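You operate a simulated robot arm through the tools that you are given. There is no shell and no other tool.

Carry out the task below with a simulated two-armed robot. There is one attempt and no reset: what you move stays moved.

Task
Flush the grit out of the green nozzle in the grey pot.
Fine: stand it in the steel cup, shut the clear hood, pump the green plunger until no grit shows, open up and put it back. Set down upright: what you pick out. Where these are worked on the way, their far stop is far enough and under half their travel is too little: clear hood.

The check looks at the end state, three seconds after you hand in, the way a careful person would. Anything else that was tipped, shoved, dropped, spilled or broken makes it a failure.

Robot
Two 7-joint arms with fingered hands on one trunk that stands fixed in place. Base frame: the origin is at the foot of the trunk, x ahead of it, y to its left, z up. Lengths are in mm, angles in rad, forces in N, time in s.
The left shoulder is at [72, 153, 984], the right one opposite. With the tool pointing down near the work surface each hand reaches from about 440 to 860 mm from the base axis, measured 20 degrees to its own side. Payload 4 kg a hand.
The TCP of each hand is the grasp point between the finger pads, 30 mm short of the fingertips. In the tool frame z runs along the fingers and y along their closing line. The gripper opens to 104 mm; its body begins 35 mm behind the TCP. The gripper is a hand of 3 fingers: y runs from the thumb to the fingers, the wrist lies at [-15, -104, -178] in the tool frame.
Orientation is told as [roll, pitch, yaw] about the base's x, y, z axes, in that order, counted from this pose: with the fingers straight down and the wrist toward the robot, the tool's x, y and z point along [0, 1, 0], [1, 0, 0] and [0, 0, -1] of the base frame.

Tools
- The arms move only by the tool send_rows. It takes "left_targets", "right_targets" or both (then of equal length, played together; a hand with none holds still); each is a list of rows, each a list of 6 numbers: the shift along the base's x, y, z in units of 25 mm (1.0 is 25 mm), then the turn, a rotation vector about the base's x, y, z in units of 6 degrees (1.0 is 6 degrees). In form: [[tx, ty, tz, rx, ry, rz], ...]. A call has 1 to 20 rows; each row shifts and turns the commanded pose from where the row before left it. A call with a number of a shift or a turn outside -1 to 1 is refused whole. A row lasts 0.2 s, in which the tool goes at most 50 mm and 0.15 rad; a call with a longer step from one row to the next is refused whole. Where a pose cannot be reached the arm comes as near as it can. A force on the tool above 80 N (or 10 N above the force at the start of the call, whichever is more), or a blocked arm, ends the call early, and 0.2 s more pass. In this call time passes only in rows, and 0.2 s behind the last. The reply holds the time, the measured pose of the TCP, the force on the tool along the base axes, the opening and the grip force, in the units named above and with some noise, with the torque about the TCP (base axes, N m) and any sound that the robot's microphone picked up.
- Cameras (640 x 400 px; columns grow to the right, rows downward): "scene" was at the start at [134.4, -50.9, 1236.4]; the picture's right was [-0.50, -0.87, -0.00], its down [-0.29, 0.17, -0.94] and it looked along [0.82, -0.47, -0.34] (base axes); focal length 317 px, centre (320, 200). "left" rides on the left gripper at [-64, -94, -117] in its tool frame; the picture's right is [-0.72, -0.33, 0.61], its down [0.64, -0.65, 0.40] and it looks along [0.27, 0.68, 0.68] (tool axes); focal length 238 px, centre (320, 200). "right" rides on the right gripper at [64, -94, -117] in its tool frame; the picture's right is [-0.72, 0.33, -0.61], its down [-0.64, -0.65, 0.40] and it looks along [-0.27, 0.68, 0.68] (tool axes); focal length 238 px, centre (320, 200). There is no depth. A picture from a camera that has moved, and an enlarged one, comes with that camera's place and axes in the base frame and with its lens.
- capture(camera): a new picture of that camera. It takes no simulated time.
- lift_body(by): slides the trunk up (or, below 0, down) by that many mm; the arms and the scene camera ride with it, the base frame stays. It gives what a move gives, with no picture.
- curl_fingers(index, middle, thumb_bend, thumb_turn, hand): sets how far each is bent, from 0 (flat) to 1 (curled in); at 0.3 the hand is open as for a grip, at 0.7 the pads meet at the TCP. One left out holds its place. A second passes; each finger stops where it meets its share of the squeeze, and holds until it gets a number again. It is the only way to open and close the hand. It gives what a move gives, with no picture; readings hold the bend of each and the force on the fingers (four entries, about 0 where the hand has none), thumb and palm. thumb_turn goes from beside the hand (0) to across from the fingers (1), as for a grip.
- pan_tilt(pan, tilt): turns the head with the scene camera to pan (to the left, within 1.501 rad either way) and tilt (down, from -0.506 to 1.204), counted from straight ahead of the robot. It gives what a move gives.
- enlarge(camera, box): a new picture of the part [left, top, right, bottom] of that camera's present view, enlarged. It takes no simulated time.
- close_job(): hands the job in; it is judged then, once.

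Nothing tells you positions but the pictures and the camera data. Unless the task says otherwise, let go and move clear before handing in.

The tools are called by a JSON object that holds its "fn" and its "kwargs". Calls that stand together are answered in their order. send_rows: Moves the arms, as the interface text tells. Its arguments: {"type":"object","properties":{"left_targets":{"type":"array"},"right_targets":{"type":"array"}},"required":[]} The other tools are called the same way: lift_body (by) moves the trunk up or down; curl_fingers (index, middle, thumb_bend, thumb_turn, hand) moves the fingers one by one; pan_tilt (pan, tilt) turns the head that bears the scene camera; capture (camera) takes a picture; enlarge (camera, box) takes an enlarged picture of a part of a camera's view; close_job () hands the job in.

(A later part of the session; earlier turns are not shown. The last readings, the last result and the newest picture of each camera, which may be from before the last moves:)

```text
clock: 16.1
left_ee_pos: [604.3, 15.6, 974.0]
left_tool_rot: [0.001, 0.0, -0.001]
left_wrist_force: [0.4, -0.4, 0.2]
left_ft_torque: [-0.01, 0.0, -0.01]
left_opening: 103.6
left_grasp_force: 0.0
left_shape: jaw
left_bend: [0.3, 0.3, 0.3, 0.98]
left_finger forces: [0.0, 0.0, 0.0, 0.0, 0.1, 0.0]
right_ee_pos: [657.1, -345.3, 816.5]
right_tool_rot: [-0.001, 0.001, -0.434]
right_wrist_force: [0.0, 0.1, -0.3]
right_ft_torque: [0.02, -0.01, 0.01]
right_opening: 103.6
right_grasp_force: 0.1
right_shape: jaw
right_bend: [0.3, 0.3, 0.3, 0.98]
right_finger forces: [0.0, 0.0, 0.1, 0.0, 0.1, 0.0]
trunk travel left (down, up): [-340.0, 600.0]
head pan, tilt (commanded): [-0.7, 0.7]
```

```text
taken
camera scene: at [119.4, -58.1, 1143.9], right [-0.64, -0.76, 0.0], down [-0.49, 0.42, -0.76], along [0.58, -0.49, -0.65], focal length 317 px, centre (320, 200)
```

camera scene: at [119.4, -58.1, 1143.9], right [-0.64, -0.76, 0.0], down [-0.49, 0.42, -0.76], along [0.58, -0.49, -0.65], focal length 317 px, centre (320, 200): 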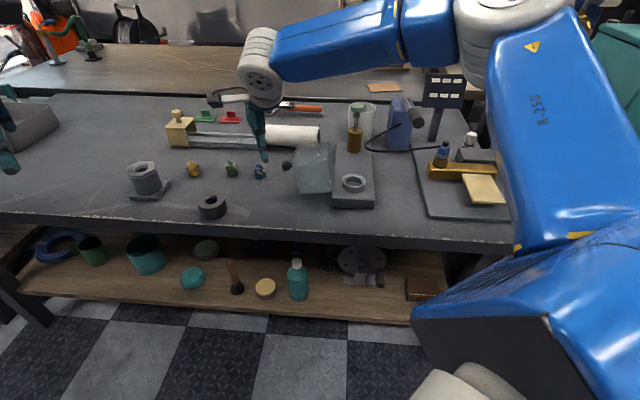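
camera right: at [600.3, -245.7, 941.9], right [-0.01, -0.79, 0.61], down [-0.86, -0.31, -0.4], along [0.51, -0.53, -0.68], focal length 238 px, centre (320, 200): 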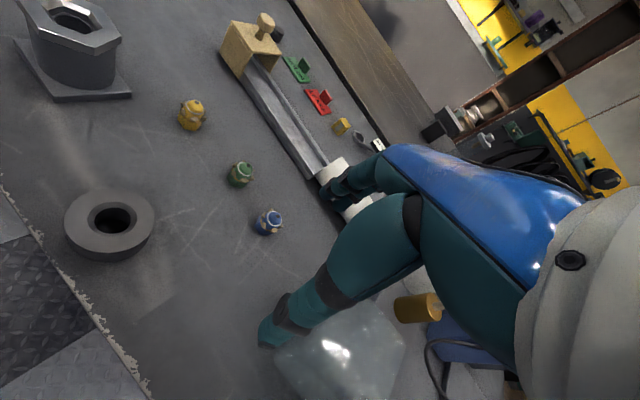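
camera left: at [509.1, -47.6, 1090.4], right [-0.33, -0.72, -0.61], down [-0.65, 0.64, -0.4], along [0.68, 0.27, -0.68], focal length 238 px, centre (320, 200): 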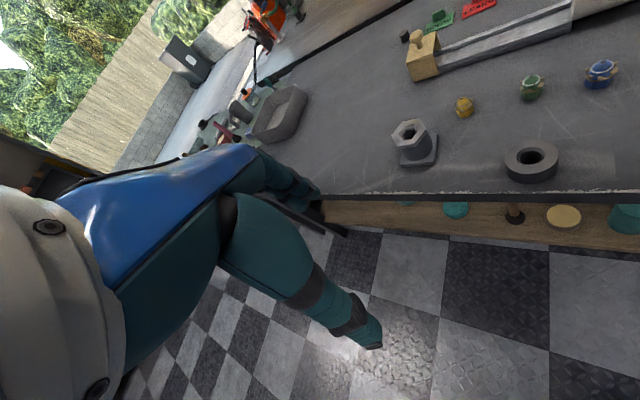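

The commanded pose simply clamps at the reached pose, so I'll continue toward the nozzle at a moderate height.

{"fn": "send_rows", "kwargs": {"right_targets": [[0.93, 0.13, -0.3, 0, 0, 0], [0.93, 0.13, -0.3, 0, 0, 0], [0.93, 0.13, -0.3, 0, 0, 0], [0.93, 0.13, -0.2, 0, 0, 0], [0.93, 0.13, -0.1, 0, 0, 0], [0.93, 0.13, 0, 0, 0, 0]]}}

{"fn": "capture", "kwargs": {"camera": "right"}}

{"fn": "capture", "kwargs": {"camera": "scene"}}

```text
clock: 17.6
left_ee_pos: [604.4, 16.3, 973.3]
left_tool_rot: [0.0, -0.001, -0.001]
left_wrist_force: [0.6, -0.8, 0.3]
left_ft_torque: [0.0, 0.03, 0.02]
left_opening: 103.8
left_grasp_force: 0.1
left_shape: jaw
left_bend: [0.3, 0.3, 0.3, 0.98]
left_finger forces: [0.0, 0.1, 0.0, 0.0, 0.1, 0.0]
right_ee_pos: [659.7, -353.7, 819.8]
right_tool_rot: [0.001, 0.0, -0.434]
right_wrist_force: [0.0, 0.0, -0.6]
right_ft_torque: [0.0, -0.01, 0.0]
right_opening: 103.6
right_grasp_force: 0.0
right_shape: jaw
right_bend: [0.3, 0.3, 0.3, 0.98]
right_finger forces: [0.0, 0.0, 0.0, 0.0, 0.1, 0.1]
right hand out of reach, approached as far as the arm can: row 1, 2, 3, 4, 5, 6
trunk travel left (down, up): [-340.0, 600.0]
head pan, tilt (commanded): [-0.7, 0.7]
```

```text
taken
camera right: at [602.0, -255.6, 935.1], right [-0.01, -0.79, 0.61], down [-0.86, -0.31, -0.4], along [0.51, -0.53, -0.68], focal length 238 px, centre (320, 200)
```

right: 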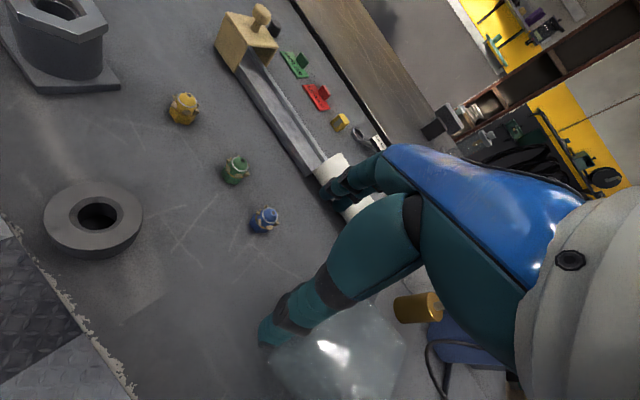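

```text
taken
camera scene: at [119.4, -58.1, 1143.9], right [-0.64, -0.76, 0.0], down [-0.49, 0.42, -0.76], along [0.58, -0.49, -0.65], focal length 317 px, centre (320, 200)
```

scene: 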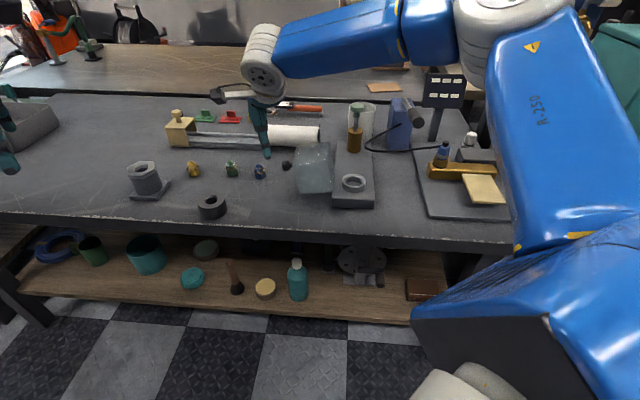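

The arm seems caught in an awkward elbow posture rather than truly out of range. I'll retreat toward the home posture with yaw 0 and approach the nozzle straight outward.

{"fn": "send_rows", "kwargs": {"right_targets": [[-0.9, -0.2, 0.2, 0, 0, 0.42], [-0.9, -0.2, 0.2, 0, 0, 0.42], [-0.9, -0.2, 0.2, 0, 0, 0.42], [-0.9, -0.2, 0.2, 0, 0, 0.42], [-0.9, -0.2, 0.2, 0, 0, 0.42], [-0.9, -0.2, 0.2, 0, 0, 0.42], [-0.9, -0.2, 0.2, 0, 0, 0.42], [-0.9, -0.2, 0.2, 0, 0, 0.42], [-0.9, -0.2, 0.2, 0, 0, 0.42], [-0.9, -0.2, 0.2, 0, 0, 0.42]]}}

{"fn": "capture", "kwargs": {"camera": "scene"}}

```text
clock: 19.8
left_ee_pos: [604.1, 16.3, 973.0]
left_tool_rot: [0.001, 0.0, 0.0]
left_wrist_force: [-1.1, 0.0, -0.8]
left_ft_torque: [-0.01, -0.02, -0.03]
left_opening: 104.1
left_grasp_force: 0.0
left_shape: jaw
left_bend: [0.3, 0.3, 0.3, 0.98]
left_finger forces: [0.1, 0.0, 0.0, 0.0, 0.0, 0.0]
right_ee_pos: [434.7, -405.2, 870.5]
right_tool_rot: [-0.001, 0.0, 0.006]
right_wrist_force: [0.1, 0.1, 0.0]
right_ft_torque: [-0.02, 0.01, 0.02]
right_opening: 103.7
right_grasp_force: 0.1
right_shape: jaw
right_bend: [0.3, 0.3, 0.3, 0.98]
right_finger forces: [0.0, 0.1, 0.0, 0.1, 0.0, 0.1]
trunk travel left (down, up): [-340.0, 600.0]
head pan, tilt (commanded): [-0.7, 0.7]
```

```text
taken
camera scene: at [118.1, -59.3, 1144.0], right [-0.64, -0.77, 0.0], down [-0.49, 0.42, -0.76], along [0.58, -0.49, -0.65], focal length 317 px, centre (320, 200)
```

scene: 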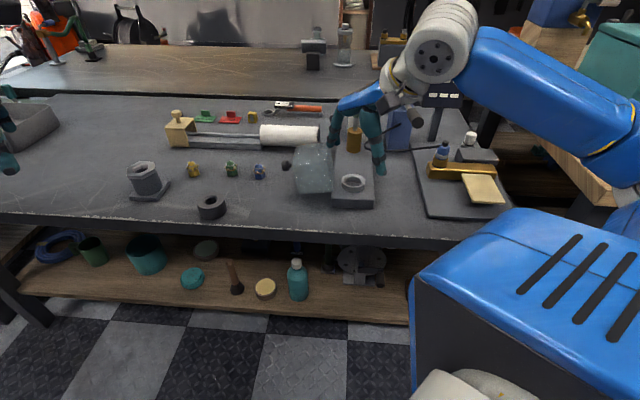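

Good, the posture is freed. Now straight outward toward the nozzle, staying high above the hood.

{"fn": "send_rows", "kwargs": {"right_targets": [[0.9, 0.4, 0, 0, 0, 0], [0.9, 0.4, 0, 0, 0, 0], [0.9, 0.4, 0, 0, 0, 0], [0.9, 0.4, 0, 0, 0, 0], [0.9, 0.4, 0, 0, 0, 0], [0.9, 0.3, -0.2, 0, 0, 0], [0.9, 0.2, -0.3, 0, 0, 0], [0.9, 0.2, -0.3, 0, 0, 0], [0.9, 0.2, -0.4, 0, 0, 0], [0.9, 0.1, -0.4, 0, 0, 0], [0.9, 0, -0.4, 0, 0, 0], [0.9, 0, -0.4, 0, 0, 0]]}}

{"fn": "capture", "kwargs": {"camera": "scene"}}

{"fn": "capture", "kwargs": {"camera": "right"}}

```text
clock: 22.4
left_ee_pos: [603.0, 17.7, 974.4]
left_tool_rot: [-0.002, 0.0, 0.001]
left_wrist_force: [0.0, -0.4, -0.1]
left_ft_torque: [0.0, 0.01, 0.0]
left_opening: 104.1
left_grasp_force: 0.0
left_shape: jaw
left_bend: [0.3, 0.3, 0.3, 0.98]
left_finger forces: [0.1, 0.0, 0.0, 0.0, 0.1, 0.0]
right_ee_pos: [671.3, -333.3, 820.9]
right_tool_rot: [0.0, -0.001, 0.005]
right_wrist_force: [0.3, -0.3, -0.9]
right_ft_torque: [-0.02, -0.01, -0.01]
right_opening: 103.8
right_grasp_force: 0.1
right_shape: jaw
right_bend: [0.3, 0.3, 0.3, 0.98]
right_finger forces: [0.0, 0.0, 0.0, 0.0, 0.0, 0.0]
right hand out of reach, approached as far as the arm can: row 11, 12
trunk travel left (down, up): [-340.0, 600.0]
head pan, tilt (commanded): [-0.7, 0.7]
```

```text
taken
camera scene: at [119.1, -58.0, 1143.9], right [-0.64, -0.76, 0.0], down [-0.49, 0.42, -0.76], along [0.58, -0.49, -0.65], focal length 317 px, centre (320, 200)
```

scene: 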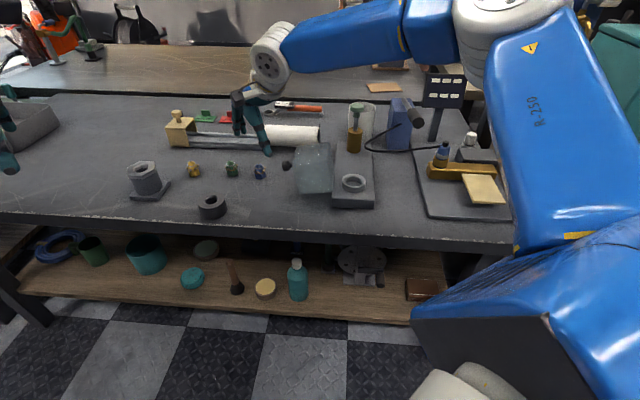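

```text
taken
camera right: at [576.8, -269.8, 936.3], right [0.33, -0.72, 0.61], down [-0.65, -0.64, -0.4], along [0.69, -0.27, -0.68], focal length 238 px, centre (320, 200)
```

right: 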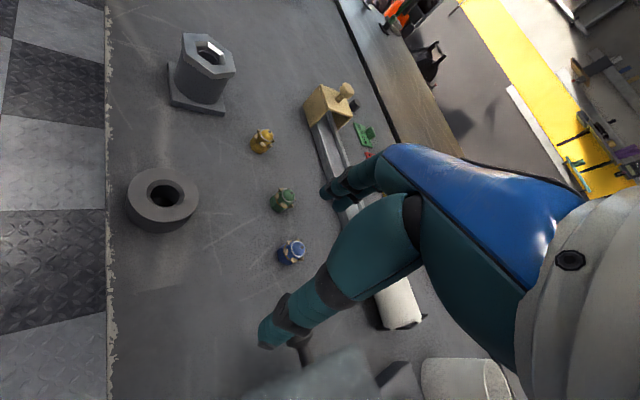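

Stuck at x≈671 again at this height; reach should grow lower down. I'll descend to keep fingertips just above nozzle height (tips ≈716 vs nozzle top 687) and then push outward.

{"fn": "send_rows", "kwargs": {"right_targets": [[0, 0.2, -1, 0, 0, 0], [0, 0.2, -1, 0, 0, 0], [0, 0.2, -1, 0, 0, 0], [0.8, 0, 0, 0, 0, 0], [0.8, 0, 0, 0, 0, 0], [0.8, 0, 0, 0, 0, 0], [0.8, 0, 0, 0, 0, 0]]}}

{"fn": "capture", "kwargs": {"camera": "scene"}}

{"fn": "capture", "kwargs": {"camera": "right"}}

```text
clock: 23.9
left_ee_pos: [603.5, 15.9, 974.3]
left_tool_rot: [-0.001, 0.0, 0.001]
left_wrist_force: [0.3, -0.4, -0.4]
left_ft_torque: [0.01, -0.01, -0.02]
left_opening: 103.5
left_grasp_force: 0.0
left_shape: jaw
left_bend: [0.3, 0.3, 0.3, 0.98]
left_finger forces: [0.0, 0.0, 0.1, 0.0, 0.0, 0.0]
right_ee_pos: [661.6, -342.0, 782.3]
right_tool_rot: [0.0, -0.001, 0.004]
right_wrist_force: [0.2, -0.9, -0.5]
right_ft_torque: [0.02, 0.03, 0.01]
right_opening: 103.6
right_grasp_force: 0.1
right_shape: jaw
right_bend: [0.3, 0.3, 0.3, 0.98]
right_finger forces: [0.0, 0.0, 0.1, 0.1, 0.0, 0.0]
right hand out of reach, approached as far as the arm can: row 1, 2, 3, 4, 5, 6, 7
trunk travel left (down, up): [-340.0, 600.0]
head pan, tilt (commanded): [-0.7, 0.7]
```

```text
taken
camera scene: at [119.4, -58.2, 1143.9], right [-0.64, -0.76, 0.0], down [-0.49, 0.42, -0.76], along [0.58, -0.49, -0.65], focal length 317 px, centre (320, 200)
```

scene: 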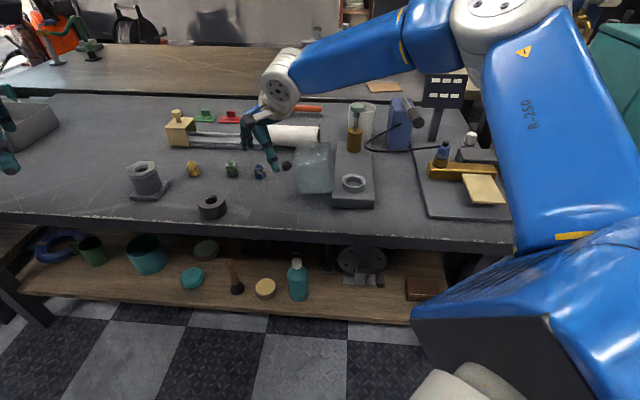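

```text
taken
camera right: at [567.1, -277.5, 899.0], right [0.33, -0.72, 0.61], down [-0.65, -0.64, -0.4], along [0.68, -0.27, -0.68], focal length 238 px, centre (320, 200)
```

right: 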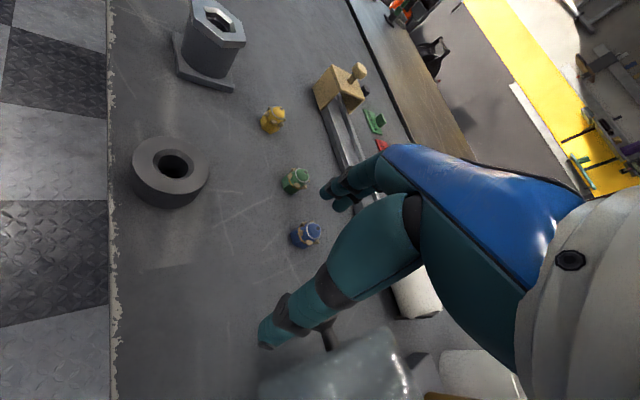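

Comparing both arms, the right elbow is folded up and outward (near (270, -430, 1070)) and stuck in a poor branch, while the left arm reached full extension easily. I'll clear the left arm aside and raise the right hand high to let its elbow drop into the better branch.

{"fn": "send_rows", "kwargs": {"left_targets": [[-0.2, 1, 0, 0, 0, 0], [-0.2, 1, 0, 0, 0, 0], [-0.2, 1, 0, 0, 0, 0], [-0.2, 1, 0, 0, 0, 0], [-0.2, 1, 0, 0, 0, 0], [-0.2, 1, 0, 0, 0, 0], [-0.2, 1, 0, 0, 0, 0], [-0.2, 1, 0, 0, 0, 0], [-0.2, 1, 0, 0, 0, 0], [-0.2, 1, 0, 0, 0, 0], [-0.2, 1, 0, 0, 0, 0], [-0.2, 1, 0, 0, 0, 0]], "right_targets": [[-0.5, 0, 1, 0, 0, 0], [-0.5, 0, 1, 0, 0, 0], [-0.5, 0, 1, 0, 0, 0], [-0.5, 0, 1, 0, 0, 0], [-0.5, 0, 1, 0, 0, 0], [-0.5, 0, 1, 0, 0, 0], [-0.5, 0, 1, 0, 0, 0], [-0.5, 0.3, 1, 0, 0, 0], [-0.5, 0.3, 1, 0, 0, 0], [-0.5, 0.3, 1, 0, 0, 0], [-0.5, 0.3, 1, 0, 0, 0], [-0.5, 0.3, 1, 0, 0, 0]]}}

{"fn": "capture", "kwargs": {"camera": "scene"}}

```text
clock: 26.6
left_ee_pos: [544.4, 318.0, 973.7]
left_tool_rot: [-0.001, -0.001, 0.0]
left_wrist_force: [1.2, -0.9, -0.3]
left_ft_torque: [-0.02, -0.02, 0.01]
left_opening: 103.8
left_grasp_force: 0.1
left_shape: jaw
left_bend: [0.3, 0.3, 0.3, 0.98]
left_finger forces: [0.0, 0.0, 0.0, 0.0, 0.1, 0.0]
right_ee_pos: [509.5, -301.6, 1085.1]
right_tool_rot: [-0.002, 0.002, 0.006]
right_wrist_force: [0.5, 0.9, 0.3]
right_ft_torque: [-0.02, -0.02, 0.01]
right_opening: 103.7
right_grasp_force: 0.1
right_shape: jaw
right_bend: [0.3, 0.3, 0.3, 0.98]
right_finger forces: [0.0, 0.0, 0.0, 0.0, 0.0, 0.0]
trunk travel left (down, up): [-340.0, 600.0]
head pan, tilt (commanded): [-0.7, 0.7]
```

```text
taken
camera scene: at [117.3, -54.9, 1144.3], right [-0.64, -0.76, 0.0], down [-0.49, 0.41, -0.77], along [0.58, -0.49, -0.64], focal length 317 px, centre (320, 200)
```

scene: 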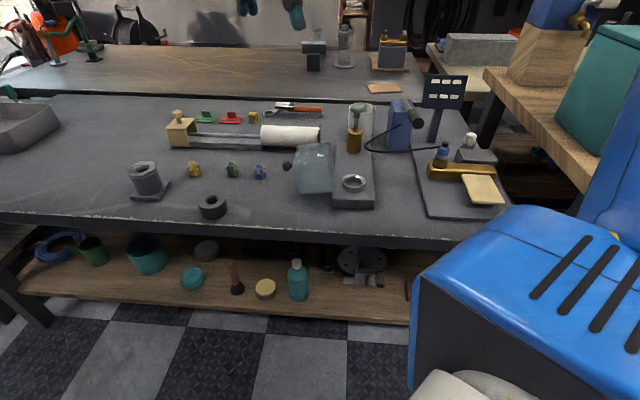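

{"fn": "send_rows", "kwargs": {"right_targets": [[0.4, 0.97, 0.1, 0, 0, 0], [0.4, 0.97, 0.1, 0, 0, 0], [0.4, 0.97, 0.1, 0, 0, 0], [0.4, 0.97, 0.1, 0, 0, 0], [0.4, 0.97, 0.1, 0, 0, 0], [0.4, 0.97, 0.1, 0, 0, 0], [0.4, 0.97, 0.1, 0, 0, 0], [0.4, 0.97, 0.1, 0, 0, 0], [0.4, 0.97, 0.1, 0, 0, 0], [0.4, 0.97, 0.1, 0, 0, 0]]}}

{"fn": "capture", "kwargs": {"camera": "scene"}}

```text
clock: 28.8
left_ee_pos: [544.4, 317.4, 974.4]
left_tool_rot: [-0.002, 0.001, 0.001]
left_wrist_force: [0.8, 0.1, 1.2]
left_ft_torque: [0.01, 0.02, 0.01]
left_opening: 103.9
left_grasp_force: 0.0
left_shape: jaw
left_bend: [0.3, 0.3, 0.3, 0.98]
left_finger forces: [0.0, 0.0, 0.0, 0.0, 0.0, 0.0]
right_ee_pos: [552.3, -184.9, 1083.0]
right_tool_rot: [-0.001, -0.001, 0.007]
right_wrist_force: [-0.4, -0.4, 0.3]
right_ft_torque: [0.02, 0.01, 0.0]
right_opening: 103.7
right_grasp_force: 0.1
right_shape: jaw
right_bend: [0.3, 0.3, 0.3, 0.98]
right_finger forces: [0.0, 0.0, 0.0, 0.1, 0.0, 0.0]
right hand out of reach, approached as far as the arm can: row 5, 6, 7, 8, 9, 10
trunk travel left (down, up): [-340.0, 600.0]
head pan, tilt (commanded): [-0.7, 0.7]
```

```text
taken
camera scene: at [119.0, -56.2, 1144.0], right [-0.64, -0.76, 0.0], down [-0.49, 0.41, -0.76], along [0.58, -0.49, -0.65], focal length 317 px, centre (320, 200)
```

scene: 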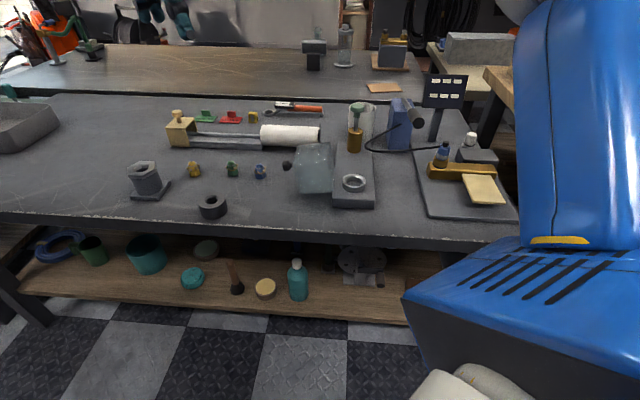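

The right arm is stuck again at (552, -185, 1083), so I'll probe what limits it: small steps, then a hand yaw aligned with the forearm.

{"fn": "send_rows", "kwargs": {"right_targets": [[0, 0, 0, 0, 0, 1], [0, 0, 0, 0, 0, 1], [0, 0, 0, 0, 0, 1], [0, 0, 0, 0, 0, 1], [0, 0, 0, 0, 0, 1], [0.4, 0.6, 0, 0, 0, 0], [0.4, 0.6, 0, 0, 0, 0], [0.4, 0.6, 0, 0, 0, 0], [0.4, 0.6, 0, 0, 0, 0]]}}

{"fn": "capture", "kwargs": {"camera": "scene"}}

```text
clock: 30.8
left_ee_pos: [545.3, 318.0, 973.2]
left_tool_rot: [-0.001, 0.003, -0.002]
left_wrist_force: [0.4, 0.7, -0.8]
left_ft_torque: [-0.02, -0.02, -0.01]
left_opening: 103.7
left_grasp_force: 0.0
left_shape: jaw
left_bend: [0.3, 0.3, 0.3, 0.98]
left_finger forces: [0.0, 0.0, 0.0, 0.0, 0.0, 0.1]
right_ee_pos: [560.9, -170.1, 1083.5]
right_tool_rot: [0.0, 0.001, 0.527]
right_wrist_force: [0.2, 0.4, -0.8]
right_ft_torque: [0.03, -0.03, 0.0]
right_opening: 103.9
right_grasp_force: 0.1
right_shape: jaw
right_bend: [0.3, 0.3, 0.3, 0.98]
right_finger forces: [0.1, 0.0, 0.1, 0.0, 0.0, 0.0]
right hand out of reach, approached as far as the arm can: row 7, 8, 9
trunk travel left (down, up): [-340.0, 600.0]
head pan, tilt (commanded): [-0.7, 0.7]
```

```text
taken
camera scene: at [119.2, -56.2, 1144.0], right [-0.64, -0.76, 0.0], down [-0.49, 0.41, -0.76], along [0.58, -0.49, -0.65], focal length 317 px, centre (320, 200)
```

scene: 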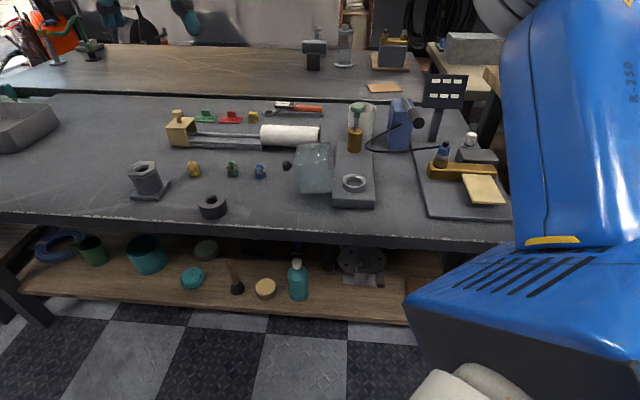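

I'll look directly at the right shoulder/elbow and the left one for comparison.

{"fn": "pan_tilt", "kwargs": {"pan": -1.2, "tilt": 0.1}}

{"fn": "capture", "kwargs": {"camera": "scene"}}

{"fn": "pan_tilt", "kwargs": {"pan": 1.0, "tilt": 0.3}}

{"fn": "capture", "kwargs": {"camera": "scene"}}

```text
clock: 31.8
left_ee_pos: [544.6, 318.4, 973.3]
left_tool_rot: [-0.002, 0.0, 0.0]
left_wrist_force: [-0.2, 0.5, 0.1]
left_ft_torque: [-0.02, 0.0, 0.0]
left_opening: 103.9
left_grasp_force: 0.1
left_shape: jaw
left_bend: [0.3, 0.3, 0.3, 0.98]
left_finger forces: [0.1, 0.0, 0.0, 0.0, 0.0, 0.0]
right_ee_pos: [562.2, -171.0, 1083.2]
right_tool_rot: [-0.002, 0.0, 0.528]
right_wrist_force: [0.3, 0.2, -0.8]
right_ft_torque: [-0.01, 0.03, 0.01]
right_opening: 103.7
right_grasp_force: 0.0
right_shape: jaw
right_bend: [0.3, 0.3, 0.3, 0.98]
right_finger forces: [0.0, 0.1, 0.0, 0.0, 0.0, 0.0]
trunk travel left (down, up): [-340.0, 600.0]
head pan, tilt (commanded): [-1.201, 0.099]
```

```text
taken
camera scene: at [87.4, -87.3, 1198.8], right [-0.93, -0.36, 0.0], down [-0.04, 0.09, -0.99], along [0.36, -0.93, -0.1], focal length 317 px, centre (320, 200)
```

scene: 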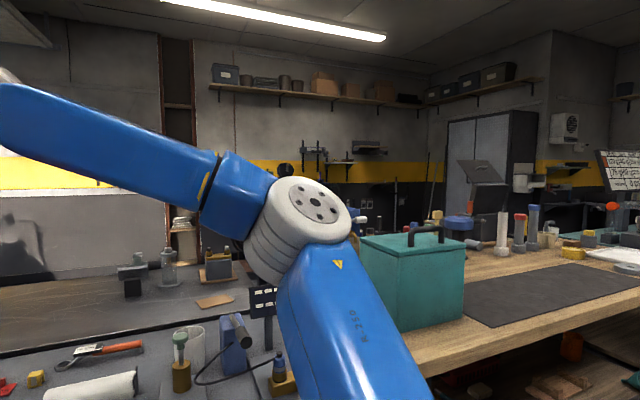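

```text
clock: 33.8
left_ee_pos: [543.7, 316.8, 973.5]
left_tool_rot: [-0.001, -0.001, -0.001]
left_wrist_force: [-0.4, -0.5, -0.5]
left_ft_torque: [-0.03, 0.0, 0.0]
left_opening: 104.0
left_grasp_force: 0.2
left_shape: jaw
left_bend: [0.3, 0.3, 0.3, 0.98]
left_finger forces: [0.0, 0.1, 0.0, 0.1, 0.0, 0.0]
right_ee_pos: [561.6, -170.1, 1083.8]
right_tool_rot: [-0.002, 0.0, 0.53]
right_wrist_force: [0.8, -0.1, -0.1]
right_ft_torque: [-0.01, 0.0, -0.01]
right_opening: 103.9
right_grasp_force: 0.1
right_shape: jaw
right_bend: [0.3, 0.3, 0.3, 0.98]
right_finger forces: [0.0, 0.0, 0.0, 0.0, 0.0, 0.0]
trunk travel left (down, up): [-340.0, 600.0]
head pan, tilt (commanded): [1.0, 0.3]
```

```text
taken
camera scene: at [104.4, 77.1, 1180.1], right [0.84, -0.54, 0.0], down [-0.16, -0.25, -0.95], along [0.52, 0.8, -0.3], focal length 317 px, centre (320, 200)
```

scene: 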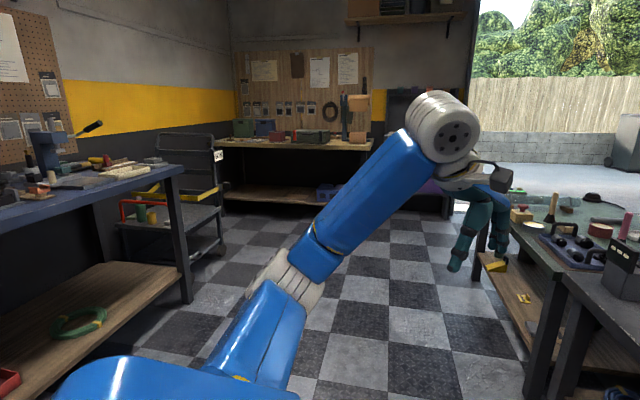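

The right elbow has drifted high (≈(235, -405, 1136)) compared with the left's mirror image at shoulder level. I'll retrace a loop back to the home pose and check whether the elbow comes down.

{"fn": "send_rows", "kwargs": {"right_targets": [[-0.5, -0.94, -0.73, 0, 0, -0.5], [-0.5, -0.94, -0.73, 0, 0, -0.5], [-0.5, -0.94, -0.73, 0, 0, -0.5], [-0.5, -0.94, -0.73, 0, 0, -0.5], [-0.5, -0.94, -0.73, 0, 0, -0.5], [-0.5, -0.94, -0.73, 0, 0, -0.5], [-0.5, -0.94, -0.73, 0, 0, -0.5], [-0.5, -0.94, -0.73, 0, 0, -0.5], [-0.5, -0.94, -0.73, 0, 0, -0.5], [-0.5, -0.94, -0.73, 0, 0, -0.5]]}}

{"fn": "send_rows", "kwargs": {"right_targets": [[-0.9, -0.6, 0.2, 0, 0, 0], [-0.9, -0.6, 0.2, 0, 0, 0], [-0.9, -0.6, 0.2, 0, 0, 0], [-0.9, -0.6, 0.2, 0, 0, 0], [-0.9, -0.6, 0.2, 0, 0, 0]]}}

{"fn": "pan_tilt", "kwargs": {"pan": -1.2, "tilt": 0.4}}

{"fn": "capture", "kwargs": {"camera": "scene"}}

```text
clock: 36.0
left_ee_pos: [544.8, 315.9, 974.3]
left_tool_rot: [0.001, 0.0, -0.001]
left_wrist_force: [0.5, -0.8, 0.3]
left_ft_torque: [0.01, 0.0, 0.0]
left_opening: 103.8
left_grasp_force: 0.0
left_shape: jaw
left_bend: [0.3, 0.3, 0.3, 0.98]
left_finger forces: [0.0, 0.0, 0.1, 0.0, 0.0, 0.0]
right_ee_pos: [436.5, -408.5, 901.8]
right_tool_rot: [-0.001, 0.001, 0.006]
right_wrist_force: [-0.5, -0.8, 0.3]
right_ft_torque: [0.01, 0.02, -0.01]
right_opening: 103.7
right_grasp_force: 0.0
right_shape: jaw
right_bend: [0.3, 0.3, 0.3, 0.98]
right_finger forces: [0.0, 0.0, 0.0, 0.0, 0.0, 0.1]
trunk travel left (down, up): [-340.0, 600.0]
head pan, tilt (commanded): [1.0, 0.3]
```

```text
clock: 37.2
left_ee_pos: [544.7, 316.0, 974.8]
left_tool_rot: [0.0, 0.001, 0.001]
left_wrist_force: [0.2, 0.6, 0.4]
left_ft_torque: [0.0, 0.0, 0.0]
left_opening: 103.7
left_grasp_force: 0.1
left_shape: jaw
left_bend: [0.3, 0.3, 0.3, 0.98]
left_finger forces: [0.1, 0.1, 0.1, 0.1, 0.0, 0.0]
right_ee_pos: [322.3, -482.7, 927.7]
right_tool_rot: [-0.002, 0.0, 0.004]
right_wrist_force: [-0.1, -0.1, -0.2]
right_ft_torque: [-0.02, 0.0, -0.04]
right_opening: 103.6
right_grasp_force: 0.0
right_shape: jaw
right_bend: [0.3, 0.3, 0.3, 0.98]
right_finger forces: [0.0, 0.0, 0.1, 0.0, 0.0, 0.0]
trunk travel left (down, up): [-340.0, 600.0]
head pan, tilt (commanded): [1.0, 0.3]
```

```text
clock: 39.3
left_ee_pos: [544.3, 315.2, 974.0]
left_tool_rot: [0.0, 0.002, 0.0]
left_wrist_force: [0.0, -0.1, -1.2]
left_ft_torque: [-0.02, -0.02, -0.04]
left_opening: 103.7
left_grasp_force: 0.1
left_shape: jaw
left_bend: [0.3, 0.3, 0.3, 0.98]
left_finger forces: [0.0, 0.1, 0.0, 0.0, 0.1, 0.0]
right_ee_pos: [323.3, -481.3, 926.1]
right_tool_rot: [-0.001, -0.001, 0.005]
right_wrist_force: [-0.3, -0.6, -0.1]
right_ft_torque: [0.0, -0.03, -0.02]
right_opening: 103.8
right_grasp_force: 0.1
right_shape: jaw
right_bend: [0.3, 0.3, 0.3, 0.98]
right_finger forces: [0.1, 0.1, 0.0, 0.0, 0.1, 0.0]
trunk travel left (down, up): [-340.0, 600.0]
head pan, tilt (commanded): [-1.201, 0.4]
```

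```text
taken
camera scene: at [86.7, -89.1, 1170.9], right [-0.93, -0.36, 0.0], down [-0.14, 0.36, -0.92], along [0.33, -0.86, -0.39], focal length 317 px, centre (320, 200)
```

scene: 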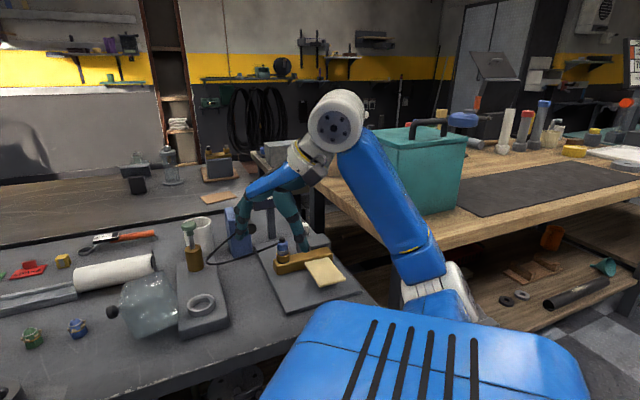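

At the home pose the elbow is back down (≈(67, -522, 881)). I'll advance directly to a mid pose with yaw 0 and monitor the elbow height.

{"fn": "send_rows", "kwargs": {"right_targets": [[0.74, 0.54, 0.15, 0, 0, 0], [0.74, 0.54, 0.15, 0, 0, 0], [0.74, 0.54, 0.15, 0, 0, 0], [0.74, 0.54, 0.15, 0, 0, 0], [0.74, 0.54, 0.15, 0, 0, 0], [0.74, 0.54, 0.15, 0, 0, 0]]}}

{"fn": "capture", "kwargs": {"camera": "scene"}}

{"fn": "send_rows", "kwargs": {"right_targets": [[0.74, 0.54, 0.15, 0, 0, 0], [0.74, 0.54, 0.15, 0, 0, 0], [0.74, 0.54, 0.15, 0, 0, 0], [0.74, 0.54, 0.15, 0, 0, 0], [0.74, 0.54, 0.15, 0, 0, 0], [0.74, 0.54, 0.15, 0, 0, 0]]}}

{"fn": "capture", "kwargs": {"camera": "scene"}}

```text
clock: 40.7
left_ee_pos: [544.9, 317.7, 973.3]
left_tool_rot: [-0.001, 0.0, -0.001]
left_wrist_force: [0.0, 0.3, 0.3]
left_ft_torque: [-0.02, 0.0, -0.01]
left_opening: 103.9
left_grasp_force: 0.0
left_shape: jaw
left_bend: [0.3, 0.3, 0.3, 0.98]
left_finger forces: [0.0, 0.0, 0.1, 0.0, 0.0, 0.0]
right_ee_pos: [436.2, -400.5, 949.8]
right_tool_rot: [-0.003, 0.002, 0.005]
right_wrist_force: [0.4, -0.2, -0.2]
right_ft_torque: [0.02, -0.01, 0.0]
right_opening: 104.0
right_grasp_force: 0.0
right_shape: jaw
right_bend: [0.3, 0.3, 0.3, 0.98]
right_finger forces: [0.0, 0.0, 0.0, 0.0, 0.0, 0.0]
trunk travel left (down, up): [-340.0, 600.0]
head pan, tilt (commanded): [-1.201, 0.4]
```

```text
taken
camera scene: at [87.4, -88.2, 1170.9], right [-0.93, -0.36, 0.0], down [-0.14, 0.36, -0.92], along [0.33, -0.86, -0.39], focal length 317 px, centre (320, 200)
```

scene: 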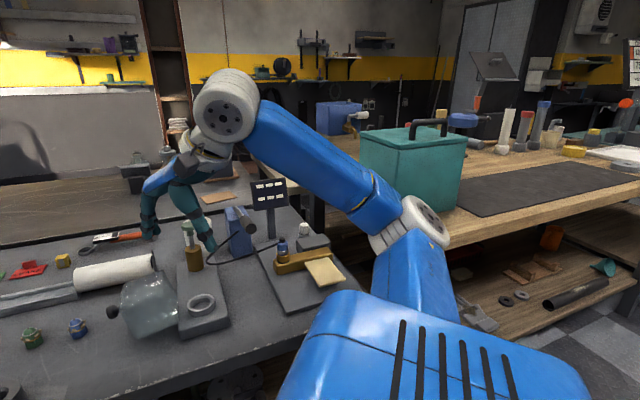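

```text
clock: 42.1
left_ee_pos: [545.4, 317.5, 972.5]
left_tool_rot: [-0.002, 0.001, 0.0]
left_wrist_force: [-0.6, 1.4, 0.3]
left_ft_torque: [-0.02, 0.02, -0.01]
left_opening: 103.9
left_grasp_force: 0.1
left_shape: jaw
left_bend: [0.3, 0.3, 0.3, 0.98]
left_finger forces: [0.0, 0.0, 0.0, 0.1, 0.1, 0.0]
right_ee_pos: [546.7, -317.3, 972.3]
right_tool_rot: [-0.004, 0.003, 0.005]
right_wrist_force: [-0.1, 0.7, -0.9]
right_ft_torque: [-0.02, 0.03, -0.06]
right_opening: 104.0
right_grasp_force: 0.0
right_shape: jaw
right_bend: [0.3, 0.3, 0.3, 0.98]
right_finger forces: [0.1, 0.0, 0.0, 0.1, 0.0, 0.0]
trunk travel left (down, up): [-340.0, 600.0]
head pan, tilt (commanded): [-1.201, 0.4]
```

```text
taken
camera scene: at [88.6, -87.3, 1170.9], right [-0.93, -0.36, 0.0], down [-0.14, 0.36, -0.92], along [0.33, -0.86, -0.39], focal length 317 px, centre (320, 200)
```

scene: 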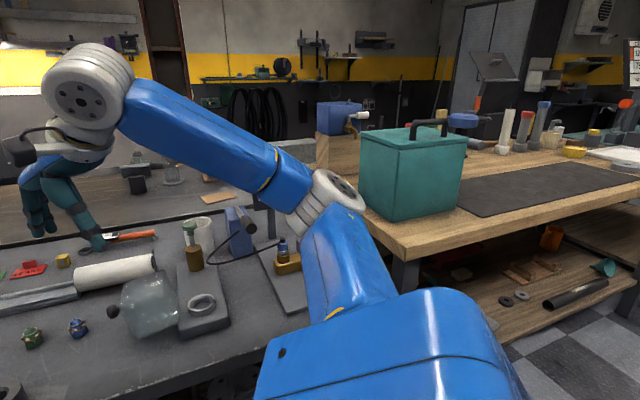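

The elbow is still rather high (z≈1003 vs 927 for the mirrored left). I'll try a swivel loop: extend to the right, roll the hand inward while extended, retract, and unroll while bent.

{"fn": "send_rows", "kwargs": {"right_targets": [[0.15, -0.99, -0.1, 0, 0, 0], [0.15, -0.99, -0.1, 0, 0, 0], [0.15, -0.99, -0.1, 0, 0, 0], [0.15, -0.99, -0.1, 0, 0, 0], [0.15, -0.99, -0.1, 0, 0, 0], [0.15, -0.99, -0.1, 0, 0, 0], [0.15, -0.99, -0.1, 0, 0, 0], [0.15, -0.99, -0.1, 0, 0, 0], [0, 0, 0, 0.72, -0.69, 0], [0, 0, 0, 0.72, -0.69, 0], [0, 0, 0, 0.72, -0.69, 0], [0, 0, 0, 0.72, -0.69, 0], [0, 0, 0, 0.72, -0.69, 0], [0, 0, 0, 0.72, -0.69, 0], [0, 0, 0, 0.72, -0.69, 0], [0, 0, 0, 0.72, -0.69, 0]]}}

{"fn": "capture", "kwargs": {"camera": "scene"}}

```text
clock: 45.5
left_ee_pos: [545.5, 315.8, 975.6]
left_tool_rot: [-0.002, 0.001, 0.0]
left_wrist_force: [-0.4, 0.2, 0.1]
left_ft_torque: [-0.01, 0.01, 0.0]
left_opening: 103.8
left_grasp_force: 0.1
left_shape: jaw
left_bend: [0.3, 0.3, 0.3, 0.98]
left_finger forces: [0.1, 0.0, 0.1, 0.1, 0.1, 0.0]
right_ee_pos: [575.0, -518.7, 952.0]
right_tool_rot: [0.671, -0.543, -0.19]
right_wrist_force: [0.6, 0.0, -0.3]
right_ft_torque: [-0.05, 0.02, -0.01]
right_opening: 103.6
right_grasp_force: 0.0
right_shape: jaw
right_bend: [0.3, 0.3, 0.3, 0.98]
right_finger forces: [0.1, 0.0, 0.0, 0.0, 0.0, 0.0]
trunk travel left (down, up): [-340.0, 600.0]
head pan, tilt (commanded): [-1.201, 0.4]
```

```text
taken
camera scene: at [87.4, -89.6, 1170.9], right [-0.93, -0.36, 0.0], down [-0.14, 0.36, -0.92], along [0.33, -0.86, -0.39], focal length 317 px, centre (320, 200)
```

scene: 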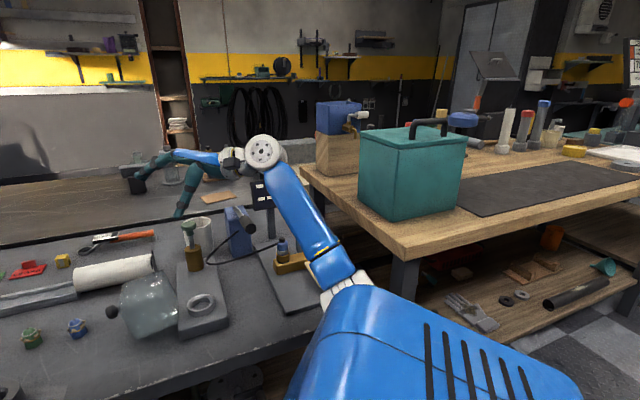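

Rolling inward did drop the elbow (≈(199, -491, 847)). Now I'll retract, unroll while bent, then advance again and check.

{"fn": "send_rows", "kwargs": {"right_targets": [[-1, 0.68, 0, 0, 0, 0], [-1, 0.68, 0, 0, 0, 0], [-1, 0.68, 0, 0, 0, 0], [-1, 0.68, 0, 0, 0, 0], [-1, 0.68, 0, 0, 0, 0], [-1, 0.68, 0, 0, 0, 0], [-1, 0.68, 0, 0, 0, 0], [0, 0, 0, -0.72, 0.69, 0], [0, 0, 0, -0.72, 0.69, 0], [0, 0, 0, -0.72, 0.69, 0], [0, 0, 0, -0.72, 0.69, 0], [0, 0, 0, -0.72, 0.69, 0], [0, 0, 0, -0.72, 0.69, 0], [0, 0, 0, -0.72, 0.69, 0], [0, 0, 0, -0.72, 0.69, 0]]}}

{"fn": "capture", "kwargs": {"camera": "scene"}}

{"fn": "send_rows", "kwargs": {"right_targets": [[0.97, 0.55, 0.1, 0, 0, 0], [0.97, 0.55, 0.1, 0, 0, 0], [0.97, 0.55, 0.1, 0, 0, 0], [0.97, 0.55, 0.1, 0, 0, 0], [0.97, 0.55, 0.1, 0, 0, 0], [0.97, 0.55, 0.1, 0, 0, 0]]}}

{"fn": "capture", "kwargs": {"camera": "scene"}}

```text
clock: 48.7
left_ee_pos: [545.8, 316.5, 973.6]
left_tool_rot: [0.0, 0.0, 0.0]
left_wrist_force: [-0.7, 0.0, 0.4]
left_ft_torque: [0.0, -0.02, -0.01]
left_opening: 103.9
left_grasp_force: 0.1
left_shape: jaw
left_bend: [0.3, 0.3, 0.3, 0.98]
left_finger forces: [0.0, 0.1, 0.0, 0.0, 0.1, 0.0]
right_ee_pos: [401.8, -398.4, 952.1]
right_tool_rot: [-0.003, 0.003, 0.003]
right_wrist_force: [-0.5, -0.3, 0.8]
right_ft_torque: [-0.05, 0.0, 0.0]
right_opening: 104.0
right_grasp_force: 0.2
right_shape: jaw
right_bend: [0.3, 0.3, 0.3, 0.98]
right_finger forces: [0.0, 0.0, 0.0, 0.1, 0.0, 0.1]
trunk travel left (down, up): [-340.0, 600.0]
head pan, tilt (commanded): [-1.201, 0.4]
```

```text
taken
camera scene: at [87.0, -88.2, 1170.9], right [-0.93, -0.36, 0.0], down [-0.14, 0.36, -0.92], along [0.33, -0.86, -0.39], focal length 317 px, centre (320, 200)
```

scene: 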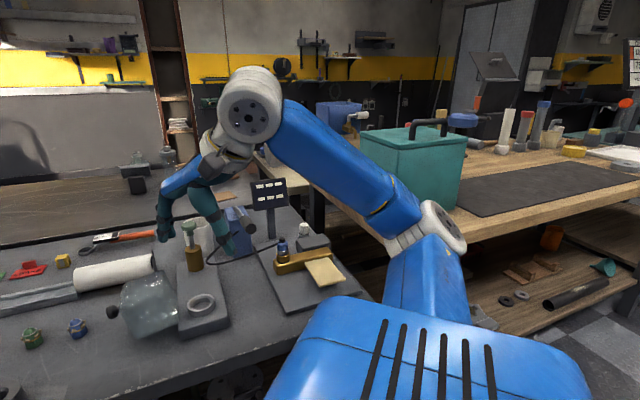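

```text
clock: 50.1
left_ee_pos: [544.4, 317.1, 974.0]
left_tool_rot: [-0.001, 0.001, -0.001]
left_wrist_force: [-0.4, 0.0, 0.8]
left_ft_torque: [0.0, 0.01, 0.03]
left_opening: 103.6
left_grasp_force: 0.1
left_shape: jaw
left_bend: [0.3, 0.3, 0.3, 0.98]
left_finger forces: [0.0, 0.1, 0.1, 0.1, 0.0, 0.1]
right_ee_pos: [548.2, -313.9, 965.9]
right_tool_rot: [0.0, 0.001, 0.006]
right_wrist_force: [0.4, 0.5, 0.0]
right_ft_torque: [0.0, -0.02, 0.01]
right_opening: 104.0
right_grasp_force: 0.1
right_shape: jaw
right_bend: [0.3, 0.3, 0.3, 0.98]
right_finger forces: [0.0, 0.0, 0.1, 0.0, 0.0, 0.0]
trunk travel left (down, up): [-340.0, 600.0]
head pan, tilt (commanded): [-1.201, 0.4]
```

```text
taken
camera scene: at [87.8, -88.1, 1170.9], right [-0.93, -0.36, 0.0], down [-0.14, 0.36, -0.92], along [0.33, -0.86, -0.39], focal length 317 px, centre (320, 200)
```

scene: 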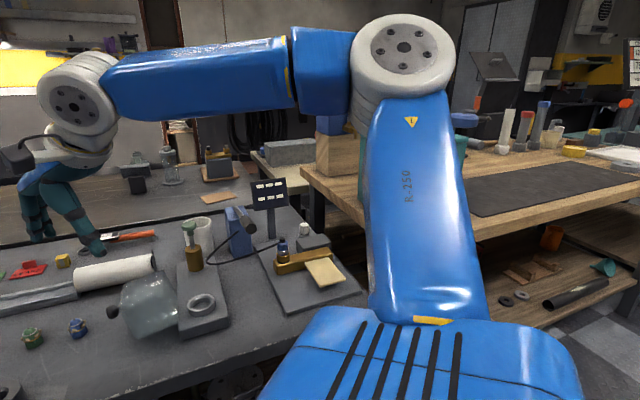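

The elbow behaves unpredictably (it swung up to z≈1175 this time), so the solver isn't strictly continuous. I'll test whether from this posture it extends further toward the nozzle.

{"fn": "send_rows", "kwargs": {"right_targets": [[0.8, 0, -0.6, 0, 0, 0], [0.8, 0, -0.6, 0, 0, 0], [0.8, 0, -0.6, 0, 0, 0], [0.8, 0, -0.6, 0, 0, 0], [0.8, 0, -0.6, 0, 0, 0], [0.8, 0, -0.6, 0, 0, 0], [0.8, 0, -0.6, 0, 0, 0], [0.8, 0, -0.6, 0, 0, 0]]}}

{"fn": "capture", "kwargs": {"camera": "scene"}}

```text
clock: 51.9
left_ee_pos: [542.9, 315.8, 973.8]
left_tool_rot: [-0.001, -0.001, 0.001]
left_wrist_force: [-0.1, 0.1, -0.1]
left_ft_torque: [-0.01, -0.02, 0.05]
left_opening: 103.8
left_grasp_force: 0.1
left_shape: jaw
left_bend: [0.3, 0.3, 0.3, 0.98]
left_finger forces: [0.0, 0.0, 0.0, 0.1, 0.1, 0.1]
right_ee_pos: [675.1, -324.6, 851.7]
right_tool_rot: [-0.003, -0.003, 0.005]
right_wrist_force: [0.6, -0.3, -0.8]
right_ft_torque: [0.0, -0.01, 0.02]
right_opening: 103.7
right_grasp_force: 0.1
right_shape: jaw
right_bend: [0.3, 0.3, 0.3, 0.98]
right_finger forces: [0.0, 0.0, 0.0, 0.1, 0.1, 0.0]
right hand out of reach, approached as far as the arm can: row 7, 8
trunk travel left (down, up): [-340.0, 600.0]
head pan, tilt (commanded): [-1.201, 0.4]
```

```text
taken
camera scene: at [87.5, -88.3, 1171.0], right [-0.93, -0.36, 0.0], down [-0.14, 0.36, -0.92], along [0.33, -0.86, -0.39], focal length 317 px, centre (320, 200)
```

scene: 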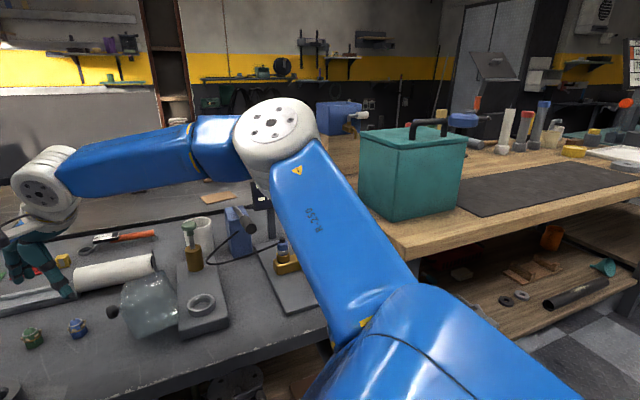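

Geometry suggests the upper arm is on the wrong side of a shoulder singularity (its lateral tilt saturates at ~45°). I'll retract until the elbow tilts behind the shoulder, then swing it down and forward by rolling the hand inward.

{"fn": "send_rows", "kwargs": {"right_targets": [[-1, -0.3, 0.3, 0, 0, 0], [-1, -0.3, 0.3, 0, 0, 0], [-1, -0.3, 0.3, 0, 0, 0], [-1, -0.3, 0.3, 0, 0, 0], [-1, -0.3, 0.3, 0, 0, 0], [-1, -0.3, 0.3, 0, 0, 0], [-1, -0.3, 0.3, 0, 0, 0], [-1, -0.3, 0.3, 0, 0, 0], [-1, -0.3, 0.3, 0, 0, 0], [-1, -0.3, 0.3, 0, 0, 0], [-1, -0.5, 0, 0, 0, 0], [-1, -0.5, 0, 0, 0, 0], [-1, -0.5, 0, 0, 0, 0], [-1, -0.5, 0, 0, 0, 0], [-1, 0, 0, 0, 0, 0], [-1, 0.5, 0, 0, 0, 0], [-1, 0.5, 0, 0, 0, 0], [-1, 0.5, 0, 0, 0, 0]]}}

{"fn": "pan_tilt", "kwargs": {"pan": -1.5, "tilt": 0.5}}

{"fn": "capture", "kwargs": {"camera": "scene"}}

```text
clock: 55.7
left_ee_pos: [543.7, 317.7, 975.2]
left_tool_rot: [-0.002, 0.001, 0.001]
left_wrist_force: [1.1, -0.1, -0.6]
left_ft_torque: [-0.04, -0.01, -0.02]
left_opening: 103.8
left_grasp_force: 0.0
left_shape: jaw
left_bend: [0.3, 0.3, 0.3, 0.98]
left_finger forces: [0.1, 0.1, 0.1, 0.1, 0.0, 0.0]
right_ee_pos: [226.2, -412.0, 926.9]
right_tool_rot: [-0.003, 0.0, 0.006]
right_wrist_force: [-0.7, -0.3, 0.3]
right_ft_torque: [0.04, -0.01, 0.0]
right_opening: 103.6
right_grasp_force: 0.2
right_shape: jaw
right_bend: [0.3, 0.3, 0.3, 0.98]
right_finger forces: [0.0, 0.0, 0.1, 0.0, 0.0, 0.0]
trunk travel left (down, up): [-340.0, 600.0]
head pan, tilt (commanded): [-1.201, 0.4]
```

```text
clock: 56.5
left_ee_pos: [543.7, 316.5, 973.4]
left_tool_rot: [-0.001, 0.0, 0.002]
left_wrist_force: [0.4, -0.7, -0.5]
left_ft_torque: [-0.01, 0.02, -0.02]
left_opening: 103.7
left_grasp_force: 0.0
left_shape: jaw
left_bend: [0.3, 0.3, 0.3, 0.98]
left_finger forces: [0.0, 0.0, 0.1, 0.0, 0.1, 0.0]
right_ee_pos: [226.7, -412.5, 926.7]
right_tool_rot: [-0.002, 0.0, 0.006]
right_wrist_force: [-0.2, -0.2, 0.9]
right_ft_torque: [0.04, 0.05, 0.0]
right_opening: 103.9
right_grasp_force: 0.0
right_shape: jaw
right_bend: [0.3, 0.3, 0.3, 0.98]
right_finger forces: [0.1, 0.1, 0.0, 0.0, 0.0, 0.0]
trunk travel left (down, up): [-340.0, 600.0]
head pan, tilt (commanded): [-1.499, 0.499]
```

```text
taken
camera scene: at [59.3, -93.3, 1161.9], right [-1.0, -0.07, 0.0], down [-0.04, 0.48, -0.88], along [0.06, -0.88, -0.48], focal length 317 px, centre (320, 200)
```

scene: 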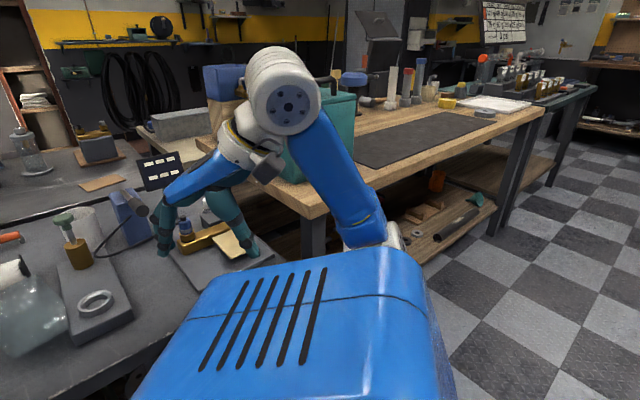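

{"fn": "send_rows", "kwargs": {"right_targets": [[0.2, 0.59, 0.3, 1, 0, 0], [0.2, 0.59, 0.3, 1, 0, 0], [0.2, 0.59, 0.3, 1, 0, 0], [0.2, 0.59, 0.3, 1, 0, 0], [0.2, 0.59, 0.3, 1, 0, 0], [0.2, 0.59, 0.3, 1, 0, 0], [0.2, 0.59, 0.3, 1, 0, 0], [0.2, 0.59, 0.3, 1, 0, 0], [0.2, 0.59, 0.3, 1, 0, 0], [0.2, 0.59, 0.3, 1, 0, 0]]}}

{"fn": "capture", "kwargs": {"camera": "scene"}}

```text
clock: 58.7
left_ee_pos: [543.9, 317.2, 973.8]
left_tool_rot: [0.001, 0.002, 0.0]
left_wrist_force: [-0.6, 0.0, 0.7]
left_ft_torque: [0.01, 0.02, 0.01]
left_opening: 103.7
left_grasp_force: 0.0
left_shape: jaw
left_bend: [0.3, 0.3, 0.3, 0.98]
left_finger forces: [0.0, 0.1, 0.0, 0.0, 0.0, 0.0]
right_ee_pos: [277.2, -262.4, 1000.8]
right_tool_rot: [1.046, -0.002, 0.002]
right_wrist_force: [-0.1, 0.2, -0.2]
right_ft_torque: [0.01, 0.0, 0.03]
right_opening: 103.9
right_grasp_force: 0.0
right_shape: jaw
right_bend: [0.3, 0.3, 0.3, 0.98]
right_finger forces: [0.0, 0.1, 0.0, 0.0, 0.1, 0.0]
trunk travel left (down, up): [-340.0, 600.0]
head pan, tilt (commanded): [-1.499, 0.499]
```

```text
taken
camera scene: at [59.7, -93.1, 1161.9], right [-1.0, -0.07, 0.0], down [-0.04, 0.48, -0.88], along [0.06, -0.88, -0.48], focal length 317 px, centre (320, 200)
```

scene: 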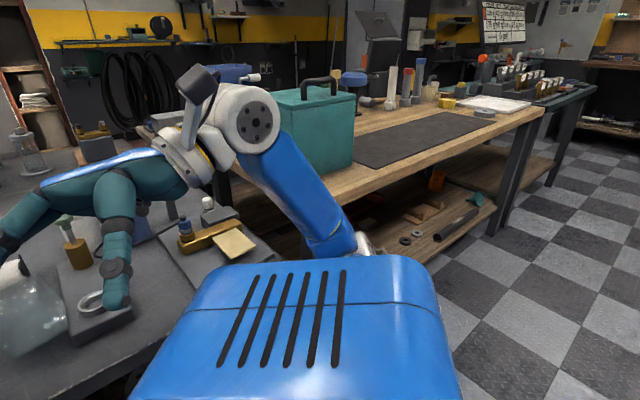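

Elbow is lateral/slightly back. I'll raise the trunk so I have room, then lower the hand relative to the shoulder so the elbow swings down-side, before swinging it forward.

{"fn": "lift_body", "kwargs": {"by": 200}}

{"fn": "send_rows", "kwargs": {"right_targets": [[0, 0.2, -1, 0, 0, 0], [0, 0.2, -1, 0, 0, 0], [0, 0.2, -1, 0, 0, 0], [0, 0.2, -1, 0, 0, 0], [0, 0.2, -1, 0, 0, 0], [0, 0.2, -1, 0, 0, 0], [0, 0.2, -1, 0, 0, 0], [0, 0.2, -1, 0, 0, 0], [0, 0.2, -1, 0, 0, 0], [0, 0.2, -1, 0, 0, 0], [0, 0.2, -1, 0, 0, 0], [0, 0.2, -1, 0, 0, 0], [0, 0.2, -1, 0, 0, 0], [0, 0.2, -1, 0, 0, 0]]}}

{"fn": "capture", "kwargs": {"camera": "scene"}}

```text
clock: 60.9
left_ee_pos: [545.0, 317.0, 1174.4]
left_tool_rot: [0.001, 0.002, 0.001]
left_wrist_force: [0.6, 1.0, -0.1]
left_ft_torque: [-0.03, 0.03, 0.0]
left_opening: 103.7
left_grasp_force: 0.0
left_shape: jaw
left_bend: [0.3, 0.3, 0.3, 0.98]
left_finger forces: [0.0, 0.0, 0.0, 0.1, 0.0, 0.0]
right_ee_pos: [275.5, -262.6, 1201.5]
right_tool_rot: [1.047, -0.002, 0.002]
right_wrist_force: [-0.5, -0.5, 0.6]
right_ft_torque: [0.0, -0.04, -0.02]
right_opening: 103.8
right_grasp_force: 0.1
right_shape: jaw
right_bend: [0.3, 0.3, 0.3, 0.98]
right_finger forces: [0.0, 0.0, 0.1, 0.0, 0.0, 0.0]
trunk travel left (down, up): [-540.0, 400.0]
head pan, tilt (commanded): [-1.499, 0.499]
```

```text
clock: 63.9
left_ee_pos: [544.7, 316.8, 1173.8]
left_tool_rot: [0.0, 0.0, 0.002]
left_wrist_force: [-0.1, 0.3, 0.2]
left_ft_torque: [-0.02, -0.01, 0.02]
left_opening: 104.0
left_grasp_force: 0.0
left_shape: jaw
left_bend: [0.3, 0.3, 0.3, 0.98]
left_finger forces: [0.1, 0.0, 0.0, 0.0, 0.0, 0.1]
right_ee_pos: [275.6, -259.1, 1176.0]
right_tool_rot: [1.045, -0.003, 0.001]
right_wrist_force: [0.0, 0.0, 0.6]
right_ft_torque: [-0.02, 0.01, 0.04]
right_opening: 103.9
right_grasp_force: 0.1
right_shape: jaw
right_bend: [0.3, 0.3, 0.3, 0.98]
right_finger forces: [0.0, 0.0, 0.0, 0.0, 0.0, 0.0]
right hand out of reach, approached as far as the arm can: row 2, 3, 4, 5, 6, 7, 8, 9, 10, 11, 12, 13, 14
trunk travel left (down, up): [-540.0, 400.0]
head pan, tilt (commanded): [-1.499, 0.499]
```

```text
taken
camera scene: at [59.8, -93.1, 1361.9], right [-1.0, -0.07, 0.0], down [-0.04, 0.48, -0.88], along [0.06, -0.88, -0.48], focal length 317 px, centre (320, 200)
```

scene: 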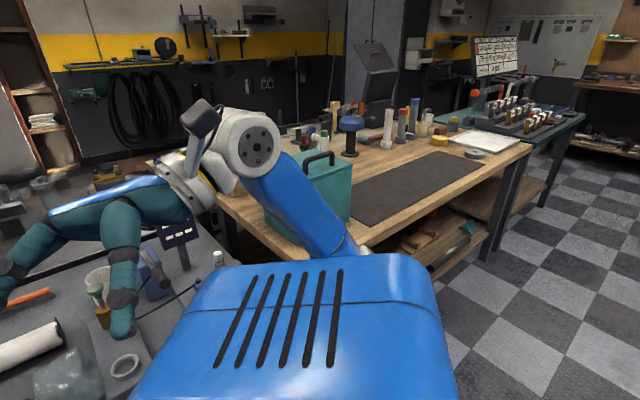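

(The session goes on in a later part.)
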